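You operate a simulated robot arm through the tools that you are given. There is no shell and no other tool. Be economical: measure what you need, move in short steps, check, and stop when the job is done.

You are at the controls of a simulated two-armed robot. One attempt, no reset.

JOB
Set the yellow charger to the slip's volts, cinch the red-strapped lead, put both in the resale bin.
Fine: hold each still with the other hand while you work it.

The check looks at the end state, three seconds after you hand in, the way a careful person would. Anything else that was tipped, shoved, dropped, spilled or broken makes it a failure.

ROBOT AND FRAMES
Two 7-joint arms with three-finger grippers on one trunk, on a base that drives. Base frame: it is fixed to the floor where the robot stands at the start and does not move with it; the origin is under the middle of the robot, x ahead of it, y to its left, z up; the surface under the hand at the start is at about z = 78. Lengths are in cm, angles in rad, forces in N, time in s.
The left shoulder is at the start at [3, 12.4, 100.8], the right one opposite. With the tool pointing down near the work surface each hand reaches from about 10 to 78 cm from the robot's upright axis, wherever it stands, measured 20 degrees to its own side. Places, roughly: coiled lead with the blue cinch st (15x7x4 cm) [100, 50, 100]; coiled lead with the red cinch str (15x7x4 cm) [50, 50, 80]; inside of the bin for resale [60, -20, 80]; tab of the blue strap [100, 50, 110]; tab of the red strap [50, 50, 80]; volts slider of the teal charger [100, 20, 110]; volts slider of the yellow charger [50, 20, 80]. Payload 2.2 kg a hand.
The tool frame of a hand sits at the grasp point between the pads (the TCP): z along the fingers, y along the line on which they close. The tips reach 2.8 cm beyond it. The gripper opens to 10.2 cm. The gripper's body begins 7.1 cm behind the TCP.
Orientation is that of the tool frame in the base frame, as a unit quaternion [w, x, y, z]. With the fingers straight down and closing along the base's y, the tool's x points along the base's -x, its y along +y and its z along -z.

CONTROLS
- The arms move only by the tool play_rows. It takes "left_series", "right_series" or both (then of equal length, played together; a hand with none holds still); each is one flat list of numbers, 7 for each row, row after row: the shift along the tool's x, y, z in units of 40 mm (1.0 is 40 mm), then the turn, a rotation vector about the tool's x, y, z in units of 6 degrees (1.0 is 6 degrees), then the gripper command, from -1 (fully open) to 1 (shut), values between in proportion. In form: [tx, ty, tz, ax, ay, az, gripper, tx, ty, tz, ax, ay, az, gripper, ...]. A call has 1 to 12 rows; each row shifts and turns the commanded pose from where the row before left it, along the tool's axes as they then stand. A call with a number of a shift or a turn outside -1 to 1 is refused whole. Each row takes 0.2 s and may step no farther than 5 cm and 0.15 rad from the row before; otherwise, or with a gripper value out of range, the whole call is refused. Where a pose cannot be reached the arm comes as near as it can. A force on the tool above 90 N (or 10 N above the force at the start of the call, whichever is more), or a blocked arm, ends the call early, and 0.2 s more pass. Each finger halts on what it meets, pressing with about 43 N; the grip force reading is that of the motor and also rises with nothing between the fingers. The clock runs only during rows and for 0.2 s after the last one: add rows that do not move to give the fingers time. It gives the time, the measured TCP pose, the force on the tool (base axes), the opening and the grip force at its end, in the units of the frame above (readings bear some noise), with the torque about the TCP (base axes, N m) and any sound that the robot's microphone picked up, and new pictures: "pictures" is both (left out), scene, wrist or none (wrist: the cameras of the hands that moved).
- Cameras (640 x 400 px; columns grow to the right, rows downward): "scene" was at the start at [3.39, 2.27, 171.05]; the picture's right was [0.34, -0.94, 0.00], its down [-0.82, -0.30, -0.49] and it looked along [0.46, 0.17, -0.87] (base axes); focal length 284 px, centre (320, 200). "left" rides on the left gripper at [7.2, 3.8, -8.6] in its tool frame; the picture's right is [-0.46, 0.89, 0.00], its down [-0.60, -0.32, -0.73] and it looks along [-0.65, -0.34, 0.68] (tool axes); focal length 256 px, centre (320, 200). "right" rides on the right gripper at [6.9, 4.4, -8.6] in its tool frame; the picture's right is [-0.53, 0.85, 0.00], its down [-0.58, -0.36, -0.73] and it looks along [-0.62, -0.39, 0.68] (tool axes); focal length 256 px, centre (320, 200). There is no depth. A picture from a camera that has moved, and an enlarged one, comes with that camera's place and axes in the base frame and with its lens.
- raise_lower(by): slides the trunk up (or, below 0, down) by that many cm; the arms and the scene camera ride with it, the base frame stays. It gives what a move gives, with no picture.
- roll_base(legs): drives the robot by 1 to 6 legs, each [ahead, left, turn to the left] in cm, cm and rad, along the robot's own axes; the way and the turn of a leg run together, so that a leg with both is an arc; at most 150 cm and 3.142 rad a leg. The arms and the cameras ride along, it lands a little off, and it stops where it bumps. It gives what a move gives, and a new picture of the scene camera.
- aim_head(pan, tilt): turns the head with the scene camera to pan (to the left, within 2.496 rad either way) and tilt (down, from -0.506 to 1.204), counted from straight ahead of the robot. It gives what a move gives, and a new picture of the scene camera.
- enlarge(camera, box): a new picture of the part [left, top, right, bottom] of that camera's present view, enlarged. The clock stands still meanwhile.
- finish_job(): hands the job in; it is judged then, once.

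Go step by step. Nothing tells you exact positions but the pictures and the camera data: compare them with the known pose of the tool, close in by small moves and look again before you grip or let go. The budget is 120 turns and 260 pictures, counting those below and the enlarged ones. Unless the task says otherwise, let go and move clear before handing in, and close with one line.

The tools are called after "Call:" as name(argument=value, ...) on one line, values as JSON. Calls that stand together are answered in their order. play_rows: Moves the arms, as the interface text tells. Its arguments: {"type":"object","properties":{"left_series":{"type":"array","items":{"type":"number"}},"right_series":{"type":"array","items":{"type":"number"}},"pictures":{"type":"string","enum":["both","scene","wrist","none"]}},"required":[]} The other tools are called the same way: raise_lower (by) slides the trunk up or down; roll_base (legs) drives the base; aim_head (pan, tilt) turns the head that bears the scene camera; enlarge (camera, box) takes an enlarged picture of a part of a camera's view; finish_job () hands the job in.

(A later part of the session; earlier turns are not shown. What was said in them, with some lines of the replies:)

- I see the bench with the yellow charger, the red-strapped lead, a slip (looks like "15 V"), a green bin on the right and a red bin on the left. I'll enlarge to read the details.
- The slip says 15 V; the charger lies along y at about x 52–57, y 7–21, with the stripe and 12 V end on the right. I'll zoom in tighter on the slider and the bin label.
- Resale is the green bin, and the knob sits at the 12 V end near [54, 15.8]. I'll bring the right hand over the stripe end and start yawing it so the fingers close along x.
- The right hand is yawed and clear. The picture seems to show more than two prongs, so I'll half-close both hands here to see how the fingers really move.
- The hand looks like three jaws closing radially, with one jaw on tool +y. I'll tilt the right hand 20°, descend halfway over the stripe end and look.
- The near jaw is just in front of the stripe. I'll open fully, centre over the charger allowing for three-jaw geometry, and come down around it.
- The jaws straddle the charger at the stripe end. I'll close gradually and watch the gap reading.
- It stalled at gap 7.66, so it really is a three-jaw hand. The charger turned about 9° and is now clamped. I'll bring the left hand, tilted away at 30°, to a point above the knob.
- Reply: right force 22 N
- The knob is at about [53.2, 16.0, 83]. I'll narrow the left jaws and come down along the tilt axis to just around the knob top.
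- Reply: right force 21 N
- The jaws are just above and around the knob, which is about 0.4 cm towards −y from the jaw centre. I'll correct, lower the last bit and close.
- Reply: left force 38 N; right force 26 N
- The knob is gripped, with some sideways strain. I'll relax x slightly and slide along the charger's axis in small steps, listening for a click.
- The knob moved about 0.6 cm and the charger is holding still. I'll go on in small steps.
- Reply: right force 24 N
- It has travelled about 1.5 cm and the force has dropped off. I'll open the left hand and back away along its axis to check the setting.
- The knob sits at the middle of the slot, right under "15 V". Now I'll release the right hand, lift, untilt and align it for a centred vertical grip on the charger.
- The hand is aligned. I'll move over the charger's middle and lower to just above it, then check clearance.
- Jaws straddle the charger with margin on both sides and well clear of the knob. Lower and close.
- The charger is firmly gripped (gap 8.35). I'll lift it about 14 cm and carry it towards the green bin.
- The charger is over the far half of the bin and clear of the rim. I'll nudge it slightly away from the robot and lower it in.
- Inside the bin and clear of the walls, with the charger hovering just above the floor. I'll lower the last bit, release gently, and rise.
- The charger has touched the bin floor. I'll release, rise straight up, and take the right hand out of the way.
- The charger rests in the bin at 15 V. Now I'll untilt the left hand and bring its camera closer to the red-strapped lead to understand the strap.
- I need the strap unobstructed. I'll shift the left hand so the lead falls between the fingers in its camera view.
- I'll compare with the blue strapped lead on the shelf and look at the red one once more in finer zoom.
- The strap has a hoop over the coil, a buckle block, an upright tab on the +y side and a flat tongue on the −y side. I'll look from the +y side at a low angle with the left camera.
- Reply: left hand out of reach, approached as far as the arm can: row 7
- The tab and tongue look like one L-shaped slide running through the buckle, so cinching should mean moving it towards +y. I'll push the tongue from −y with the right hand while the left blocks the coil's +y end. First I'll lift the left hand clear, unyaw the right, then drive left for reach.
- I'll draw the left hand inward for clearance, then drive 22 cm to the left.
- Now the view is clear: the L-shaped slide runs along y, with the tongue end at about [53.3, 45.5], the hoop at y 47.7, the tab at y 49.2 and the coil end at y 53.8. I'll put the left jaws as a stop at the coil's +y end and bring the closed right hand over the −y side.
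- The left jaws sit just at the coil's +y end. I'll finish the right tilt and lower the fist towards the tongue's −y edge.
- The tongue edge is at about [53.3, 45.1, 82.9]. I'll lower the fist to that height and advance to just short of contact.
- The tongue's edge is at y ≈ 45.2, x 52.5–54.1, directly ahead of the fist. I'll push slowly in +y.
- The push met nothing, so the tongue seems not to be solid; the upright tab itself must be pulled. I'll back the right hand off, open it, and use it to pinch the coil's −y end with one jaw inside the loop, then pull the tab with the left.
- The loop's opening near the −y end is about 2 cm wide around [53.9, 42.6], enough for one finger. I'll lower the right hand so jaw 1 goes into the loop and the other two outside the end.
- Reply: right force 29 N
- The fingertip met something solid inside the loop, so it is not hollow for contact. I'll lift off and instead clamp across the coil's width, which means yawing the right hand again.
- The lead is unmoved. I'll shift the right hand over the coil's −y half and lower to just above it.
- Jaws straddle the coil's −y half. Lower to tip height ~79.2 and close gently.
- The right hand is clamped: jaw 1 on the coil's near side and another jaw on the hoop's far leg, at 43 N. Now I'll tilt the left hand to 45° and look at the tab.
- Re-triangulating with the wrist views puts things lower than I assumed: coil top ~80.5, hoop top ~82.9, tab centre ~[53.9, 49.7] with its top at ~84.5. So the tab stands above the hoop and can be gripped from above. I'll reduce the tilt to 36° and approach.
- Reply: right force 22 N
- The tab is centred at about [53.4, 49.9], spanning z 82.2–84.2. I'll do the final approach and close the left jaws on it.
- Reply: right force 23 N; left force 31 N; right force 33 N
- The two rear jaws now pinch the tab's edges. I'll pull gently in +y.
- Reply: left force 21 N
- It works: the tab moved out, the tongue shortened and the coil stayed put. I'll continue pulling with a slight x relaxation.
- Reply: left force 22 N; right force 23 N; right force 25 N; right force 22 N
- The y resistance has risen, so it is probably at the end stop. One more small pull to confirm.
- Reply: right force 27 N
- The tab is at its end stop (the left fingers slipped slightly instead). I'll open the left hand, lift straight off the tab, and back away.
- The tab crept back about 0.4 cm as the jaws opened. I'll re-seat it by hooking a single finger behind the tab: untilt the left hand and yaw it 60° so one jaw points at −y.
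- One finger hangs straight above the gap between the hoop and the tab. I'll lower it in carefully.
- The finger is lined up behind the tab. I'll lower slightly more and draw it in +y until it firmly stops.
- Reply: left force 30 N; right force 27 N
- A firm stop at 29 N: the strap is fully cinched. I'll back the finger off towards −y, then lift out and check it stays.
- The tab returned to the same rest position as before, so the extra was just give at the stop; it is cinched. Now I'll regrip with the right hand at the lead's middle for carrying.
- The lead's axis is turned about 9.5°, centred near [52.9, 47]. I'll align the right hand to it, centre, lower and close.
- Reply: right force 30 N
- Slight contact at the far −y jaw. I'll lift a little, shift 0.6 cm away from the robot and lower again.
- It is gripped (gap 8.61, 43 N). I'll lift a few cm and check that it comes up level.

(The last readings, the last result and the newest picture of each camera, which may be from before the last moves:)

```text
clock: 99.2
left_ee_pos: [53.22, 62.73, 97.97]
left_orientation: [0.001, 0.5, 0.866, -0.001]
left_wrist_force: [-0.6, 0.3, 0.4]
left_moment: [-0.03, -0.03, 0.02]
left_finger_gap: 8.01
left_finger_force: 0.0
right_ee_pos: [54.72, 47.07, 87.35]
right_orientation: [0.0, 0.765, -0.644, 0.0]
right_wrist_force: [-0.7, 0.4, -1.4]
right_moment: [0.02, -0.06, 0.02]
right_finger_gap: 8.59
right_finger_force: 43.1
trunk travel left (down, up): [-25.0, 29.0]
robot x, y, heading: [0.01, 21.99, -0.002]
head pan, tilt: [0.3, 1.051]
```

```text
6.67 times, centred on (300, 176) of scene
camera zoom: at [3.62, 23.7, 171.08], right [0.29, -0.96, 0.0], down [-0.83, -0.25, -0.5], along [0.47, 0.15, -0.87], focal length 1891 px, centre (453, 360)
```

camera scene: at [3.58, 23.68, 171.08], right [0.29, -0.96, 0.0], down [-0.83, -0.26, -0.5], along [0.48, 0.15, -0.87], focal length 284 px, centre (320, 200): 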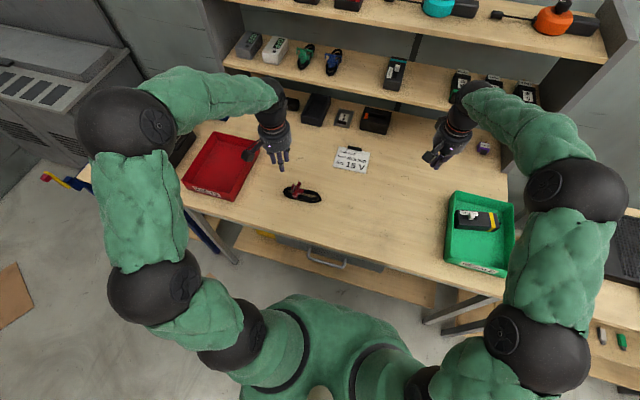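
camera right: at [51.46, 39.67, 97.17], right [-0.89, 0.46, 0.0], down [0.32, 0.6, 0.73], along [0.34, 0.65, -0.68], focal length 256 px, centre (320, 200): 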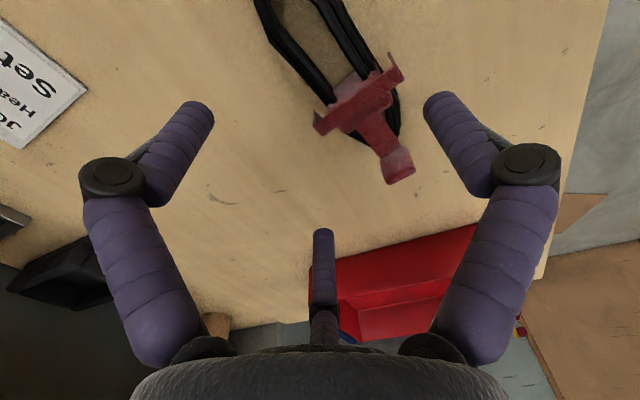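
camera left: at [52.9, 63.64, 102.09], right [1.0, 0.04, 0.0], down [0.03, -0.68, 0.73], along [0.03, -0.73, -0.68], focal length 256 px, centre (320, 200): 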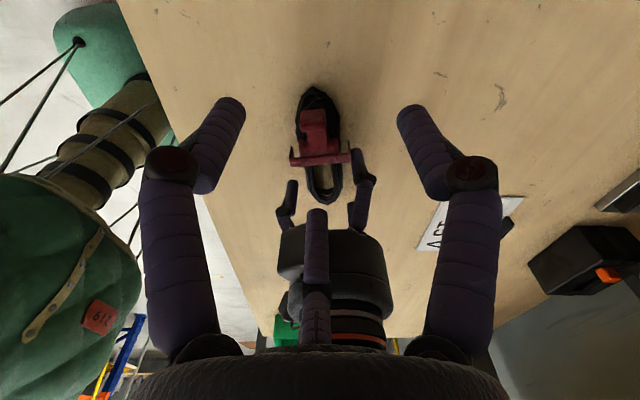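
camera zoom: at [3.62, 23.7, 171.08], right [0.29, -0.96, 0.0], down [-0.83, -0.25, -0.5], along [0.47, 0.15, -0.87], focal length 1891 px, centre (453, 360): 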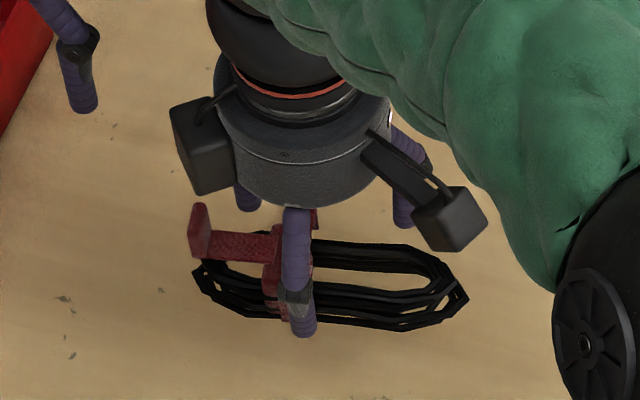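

Level and secure. I'll raise it and carry it across to the bin's near half.

Call:
play_rows(right_series=[0, 0, -0.9, 0, 0, 0, -0.1, 0, 0, -0.9, 0, 0, 0, -0.1, 0, 0, -0.9, 0, 0, 0, -0.1, 0.918, 0.2, 0, 0, 0, 0, -0.1, 0.918, 0.2, 0, 0, 0, 0, -0.1, 0.918, 0.2, 0, 0, 0, 0, -0.1, 0.918, 0.2, 0, 0, 0, 0, -0.1, 0.918, 0.2, 0, 0, 0, 0, -0.1, 0.918, 0.2, 0, 0, 0, 0, -0.1, 0.918, 0.2, 0, 0, 0, 0, -0.1, 0.918, 0.2, 0, 0, 0, 0, -0.1, 0.918, 0.2, 0, 0, 0, 0, -0.1], pictures="none")

Call:
play_rows(right_series=[0.918, 0.2, 0, 0, 0, 0, -0.1, 0.918, 0.2, 0, 0, 0, 0, -0.1, 0.918, 0.2, 0, 0, 0, 0, -0.1, 0.918, 0.2, 0, 0, 0, 0, -0.1, 0.918, 0.2, 0, 0, 0, 0, -0.1, 0.918, 0.2, 0, 0, 0, 0, -0.1, 0.918, 0.2, 0, 0, 0, 0, -0.1, 0.918, 0.2, 0, 0, 0, 0, -0.1, 0, 0, 0, 0, 0, 0, -0.1], pictures="none")

Call:
aim_head(pan=-0.5, tilt=1.0)

```text
clock: 101.8
left_ee_pos: [52.94, 62.69, 98.1]
left_orientation: [0.001, 0.501, 0.866, -0.001]
left_wrist_force: [-0.2, -0.4, 0.1]
left_moment: [0.02, 0.03, -0.06]
left_finger_gap: 8.03
left_finger_force: 0.0
right_ee_pos: [53.18, 13.09, 98.08]
right_orientation: [-0.001, 0.765, -0.644, -0.001]
right_wrist_force: [0.0, -1.1, -0.9]
right_moment: [0.02, -0.05, -0.01]
right_finger_gap: 8.46
right_finger_force: 42.6
trunk travel left (down, up): [-25.0, 29.0]
robot x, y, heading: [-0.01, 21.53, -0.001]
head pan, tilt: [0.3, 1.051]
```

```text
clock: 103.8
left_ee_pos: [53.17, 62.78, 98.02]
left_orientation: [0.0, 0.5, 0.866, -0.001]
left_wrist_force: [0.2, 0.1, 0.6]
left_moment: [-0.01, -0.01, -0.02]
left_finger_gap: 8.01
left_finger_force: 0.1
right_ee_pos: [51.97, -16.85, 98.12]
right_orientation: [-0.001, 0.765, -0.644, 0.0]
right_wrist_force: [-0.1, 0.5, -2.6]
right_moment: [0.0, -0.01, 0.03]
right_finger_gap: 8.39
right_finger_force: 42.9
trunk travel left (down, up): [-25.0, 29.0]
robot x, y, heading: [-0.0, 21.67, 0.001]
head pan, tilt: [0.3, 1.051]
```

```text
clock: 104.9
left_ee_pos: [53.04, 62.62, 98.02]
left_orientation: [0.0, 0.501, 0.866, -0.001]
left_wrist_force: [0.1, 0.2, 0.0]
left_moment: [0.01, -0.02, -0.01]
left_finger_gap: 7.98
left_finger_force: 0.1
right_ee_pos: [51.91, -16.77, 98.02]
right_orientation: [0.0, 0.765, -0.645, 0.0]
right_wrist_force: [0.7, 0.6, -1.6]
right_moment: [0.0, -0.01, -0.03]
right_finger_gap: 8.4
right_finger_force: 43.1
trunk travel left (down, up): [-25.0, 29.0]
robot x, y, heading: [-0.42, 21.58, -0.001]
head pan, tilt: [-0.499, 1.0]
camera scene: at [3.35, 18.35, 171.42], right [-0.48, -0.88, 0.0], down [-0.74, 0.4, -0.54], along [0.47, -0.26, -0.84], focal length 284 px, centre (320, 200)
```

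scene: 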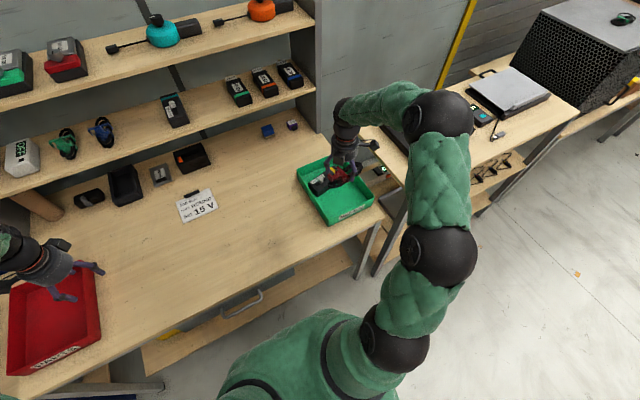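

Call:
enlarge(camera="scene", box=[285, 140, 395, 240])

Call:
enlarge(camera="right", box=[100, 0, 540, 275])

```text
4.00 times, centred on (340, 190) of scene
camera zoom: at [3.35, 18.35, 171.42], right [-0.48, -0.88, 0.0], down [-0.74, 0.4, -0.54], along [0.47, -0.26, -0.84], focal length 1135 px, centre (240, 240)
```

zoom: 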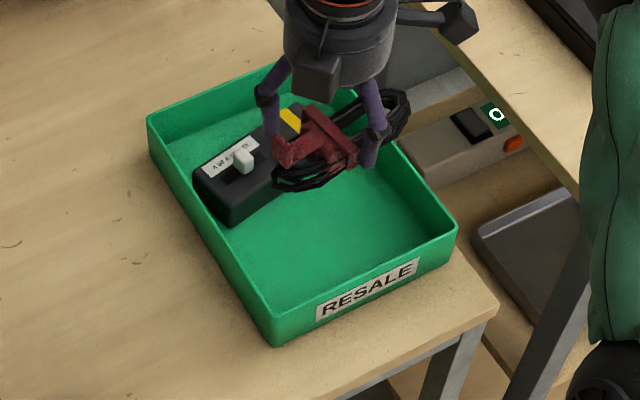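

```text
1.45 times, centred on (320, 138) of right
camera zoom: at [48.73, -24.4, 106.78], right [-0.92, 0.38, 0.0], down [0.26, 0.63, 0.73], along [0.28, 0.68, -0.68], focal length 372 px, centre (320, 291)
```

zoom: 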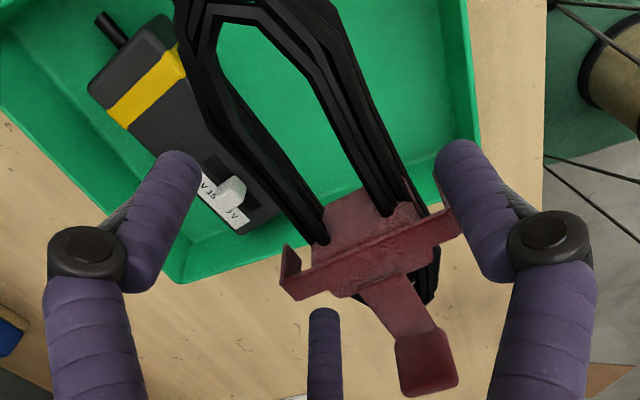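

Everything lines up: the lead is over the empty near half with clearance to the charger and walls. I'll lower it in.

Call:
play_rows(right_series=[0, 0, 0.7, 0, 0, 0, -0.1, 0, 0, 0.8, 0, 0, 0, -0.1, 0, 0, 0.8, 0, 0, 0, -0.1, 0, 0, 0.7, 0, 0, 0, -0.1, 0, 0, 0.5, 0, 0, 0, -0.1, 0, 0, 0, 0, 0, 0, -0.1], pictures="none")

Call:
enlarge(camera="scene", box=[285, 140, 395, 240])

```text
clock: 106.3
left_ee_pos: [52.91, 62.84, 97.96]
left_orientation: [0.0, 0.5, 0.866, -0.002]
left_wrist_force: [-0.2, 0.6, -0.7]
left_moment: [0.01, 0.01, 0.0]
left_finger_gap: 8.02
left_finger_force: 0.0
right_ee_pos: [51.83, -16.82, 84.07]
right_orientation: [0.001, 0.765, -0.644, -0.001]
right_wrist_force: [0.6, 0.0, -1.6]
right_moment: [-0.02, -0.04, 0.01]
right_finger_gap: 8.41
right_finger_force: 43.1
trunk travel left (down, up): [-25.0, 29.0]
robot x, y, heading: [0.06, 21.86, -0.001]
head pan, tilt: [-0.499, 1.0]
```

```text
4.00 times, centred on (340, 190) of scene
camera zoom: at [3.31, 18.36, 171.43], right [-0.48, -0.88, 0.0], down [-0.74, 0.4, -0.54], along [0.47, -0.26, -0.84], focal length 1135 px, centre (240, 240)
```

zoom: 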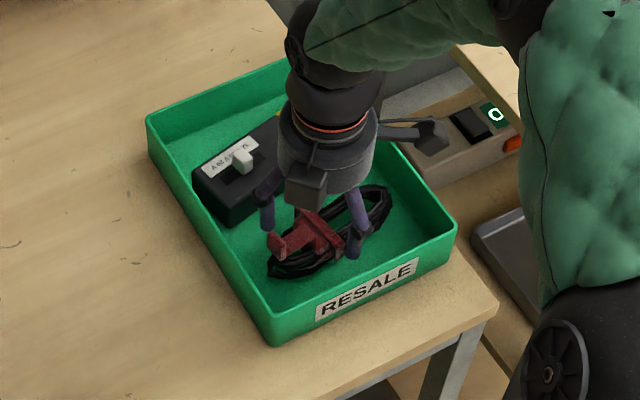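

Call:
play_rows(right_series=[0, 0, 0.15, 0, 0, 0, -0.1, 0, 0, 0.1, 0, 0, 0, -0.1, 0, 0, 0, 0, 0, 0, -0.1], pictures="none")

Call:
play_rows(right_series=[0, 0, 0.08, 0, 0, 0, -0.1, 0, 0, 0, 0, 0, 0, -0.1], pictures="none")

```text
clock: 107.1
left_ee_pos: [53.16, 62.8, 98.08]
left_orientation: [0.0, 0.5, 0.866, -0.001]
left_wrist_force: [-0.1, 0.0, -0.4]
left_moment: [-0.02, -0.02, -0.05]
left_finger_gap: 8.0
left_finger_force: 0.0
right_ee_pos: [51.84, -16.81, 82.93]
right_orientation: [-0.001, 0.765, -0.644, 0.0]
right_wrist_force: [-0.5, 0.3, -1.1]
right_moment: [0.01, -0.03, 0.0]
right_finger_gap: 8.37
right_finger_force: 43.3
trunk travel left (down, up): [-25.0, 29.0]
robot x, y, heading: [0.21, 22.0, -0.001]
head pan, tilt: [-0.499, 1.0]
```

```text
clock: 107.7
left_ee_pos: [53.07, 62.79, 98.0]
left_orientation: [0.001, 0.501, 0.865, -0.001]
left_wrist_force: [0.3, 0.2, -0.6]
left_moment: [-0.01, 0.0, 0.01]
left_finger_gap: 8.05
left_finger_force: 0.2
right_ee_pos: [51.97, -17.02, 82.75]
right_orientation: [0.0, 0.765, -0.644, 0.0]
right_wrist_force: [-0.9, 2.2, 1.9]
right_moment: [0.32, 0.03, 0.02]
right_finger_gap: 8.38
right_finger_force: 43.2
trunk travel left (down, up): [-25.0, 29.0]
robot x, y, heading: [-0.07, 21.95, -0.003]
head pan, tilt: [-0.499, 1.0]
```

The lead has just touched the bin floor. I'll open gently and rise straight up.

Call:
play_rows(right_series=[0, 0, 0.02, 0, 0, 0, -0.5, 0, 0, 0, 0, 0, 0, -0.75, 0, 0, 0, 0, 0, 0, -0.9, 0, 0, 0, 0, 0, 0, -0.9, 0, 0, -0.3, 0, 0, 0, -0.9, 0, 0, -0.7, 0, 0, 0, -0.9, 0, 0, -1, 0, 0, 0, -0.9, 0, 0, -1, 0, 0, 0, -0.9, 0, 0, -1, 0, 0, 0, -0.9, 0, 0, 0, 0, 0, 0, -0.9], pictures="wrist")

Call:
enlarge(camera="scene", box=[285, 140, 395, 240])

Call:
enlarge(camera="scene", box=[325, 165, 375, 210])

```text
clock: 109.9
left_ee_pos: [53.15, 62.67, 98.03]
left_orientation: [0.001, 0.5, 0.866, -0.001]
left_wrist_force: [0.6, 0.2, 0.0]
left_moment: [-0.02, 0.01, 0.03]
left_finger_gap: 8.0
left_finger_force: 0.1
right_ee_pos: [52.04, -16.87, 98.72]
right_orientation: [0.0, 0.765, -0.644, 0.0]
right_wrist_force: [0.0, -1.1, 0.6]
right_moment: [0.01, 0.0, 0.0]
right_finger_gap: 9.71
right_finger_force: 0.1
trunk travel left (down, up): [-25.0, 29.0]
robot x, y, heading: [-0.07, 21.5, -0.007]
head pan, tilt: [-0.499, 1.0]
camera right: at [48.69, -24.4, 107.35], right [-0.92, 0.38, 0.0], down [0.26, 0.63, 0.73], along [0.28, 0.68, -0.68], focal length 256 px, centre (320, 200)
```

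right: 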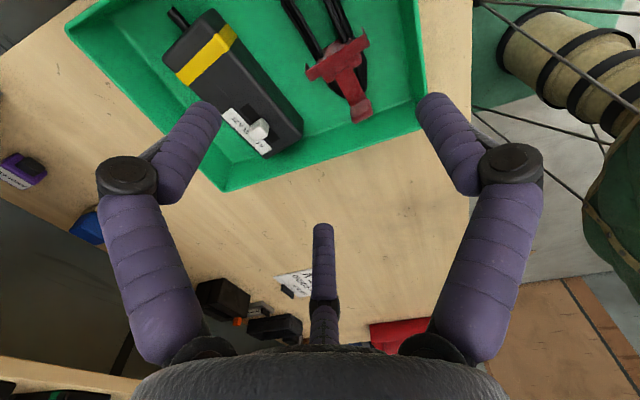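

```text
4.00 times, centred on (340, 190) of scene
camera zoom: at [3.39, 18.32, 171.42], right [-0.48, -0.88, 0.0], down [-0.74, 0.4, -0.54], along [0.47, -0.26, -0.84], focal length 1135 px, centre (240, 240)
```

zoom: 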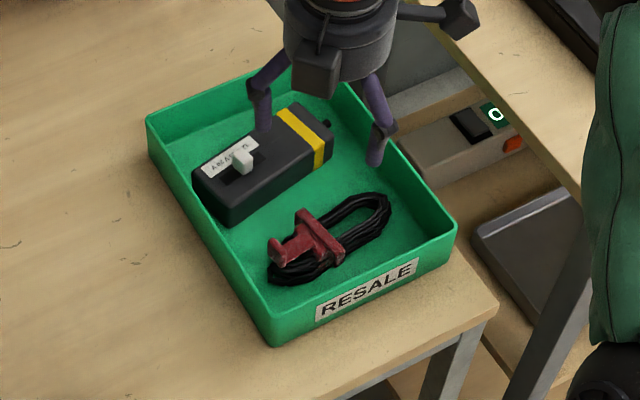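

```text
8.89 times, centred on (350, 188) of scene
camera zoom: at [3.39, 18.32, 171.42], right [-0.48, -0.88, 0.0], down [-0.74, 0.4, -0.54], along [0.47, -0.26, -0.84], focal length 2521 px, centre (53, 311)
```

zoom: 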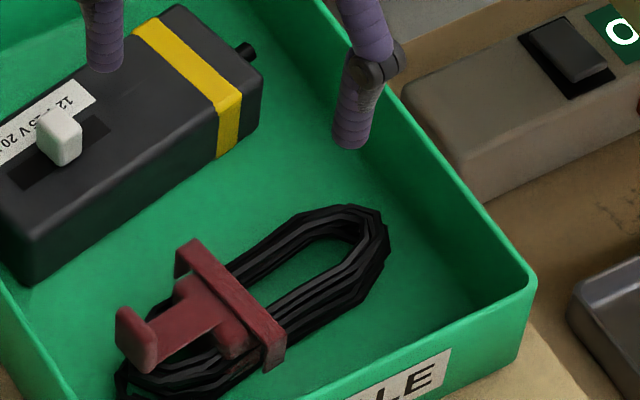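

Both items are in the bin, and the tab is still fully pulled. A last check on the slider, and a look that nothing else was disturbed.

Call:
enlarge(camera="right", box=[160, 0, 380, 165])

Call:
enlarge(camera="scene", box=[305, 165, 355, 205])

```text
2.42 times, centred on (270, 82) of right
camera zoom: at [48.69, -24.4, 107.35], right [-0.92, 0.38, 0.0], down [0.26, 0.63, 0.73], along [0.28, 0.68, -0.68], focal length 621 px, centre (441, 485)
```

zoom: 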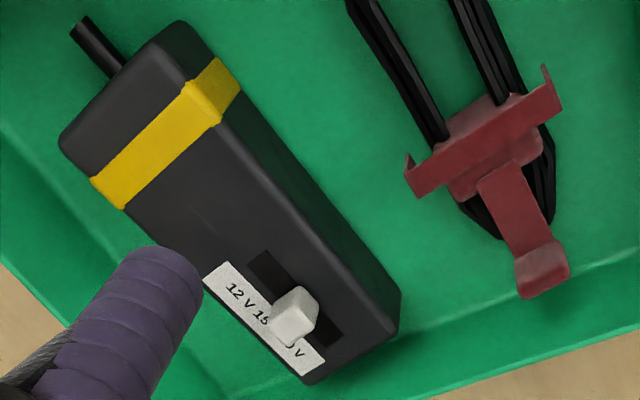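

```text
10.00 times, centred on (330, 185) of scene
camera zoom: at [3.39, 18.32, 171.42], right [-0.48, -0.88, 0.0], down [-0.74, 0.4, -0.54], along [0.47, -0.26, -0.84], focal length 2836 px, centre (220, 350)
```

zoom: 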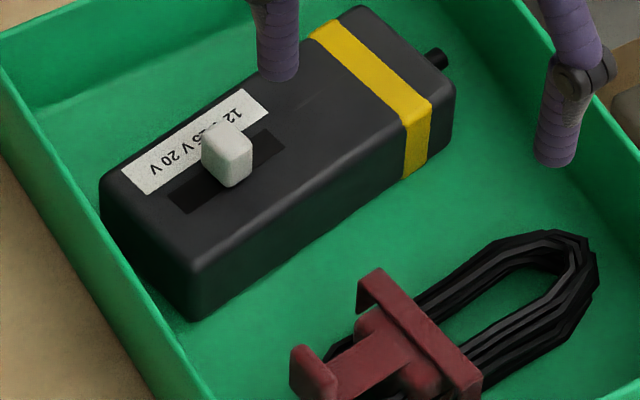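

The knob is centred at 15 V, the strap is cinched and nothing else was disturbed. I'll raise the right hand a bit more, then hand in.

Call:
play_rows(right_series=[0, 0, -0.9, 0, 0, 0, -0.9, 0, 0, -0.9, 0, 0, 0, -0.9, 0, 0, 0, 0, 0, 0, -0.9], pictures="scene")

```text
clock: 110.7
left_ee_pos: [53.04, 62.6, 98.04]
left_orientation: [0.001, 0.501, 0.865, -0.001]
left_wrist_force: [0.0, 0.1, 0.7]
left_moment: [0.03, 0.02, -0.01]
left_finger_gap: 7.96
left_finger_force: 0.1
right_ee_pos: [51.94, -16.91, 105.71]
right_orientation: [0.0, 0.765, -0.644, -0.001]
right_wrist_force: [-0.1, 0.1, 0.5]
right_moment: [-0.03, 0.03, -0.01]
right_finger_gap: 9.71
right_finger_force: 0.0
trunk travel left (down, up): [-25.0, 29.0]
robot x, y, heading: [-0.22, 22.2, -0.002]
head pan, tilt: [-0.499, 1.0]
camera scene: at [3.35, 18.33, 171.42], right [-0.48, -0.88, 0.0], down [-0.74, 0.4, -0.54], along [0.47, -0.26, -0.84], focal length 284 px, centre (320, 200)
```

scene: 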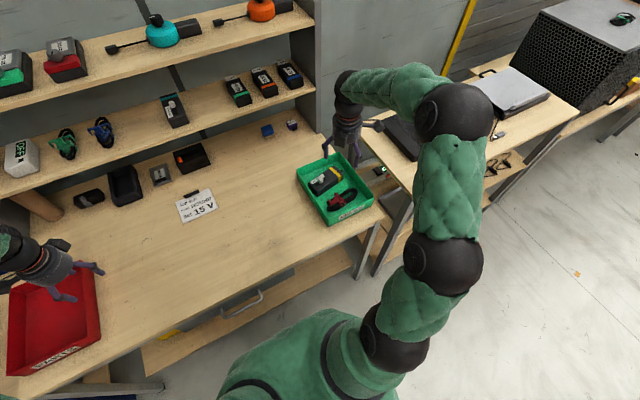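

Both hands are empty and clear, both items rest in the resale bin, and the rest of the bench looks undisturbed. Handing in.

Call:
finish_job()

```text
The job is handed in.
```

The yellow charger is set to 15 V, the red strap is pulled tight to its stop, and both are in the green RESALE bin; I saw nothing else disturbed.
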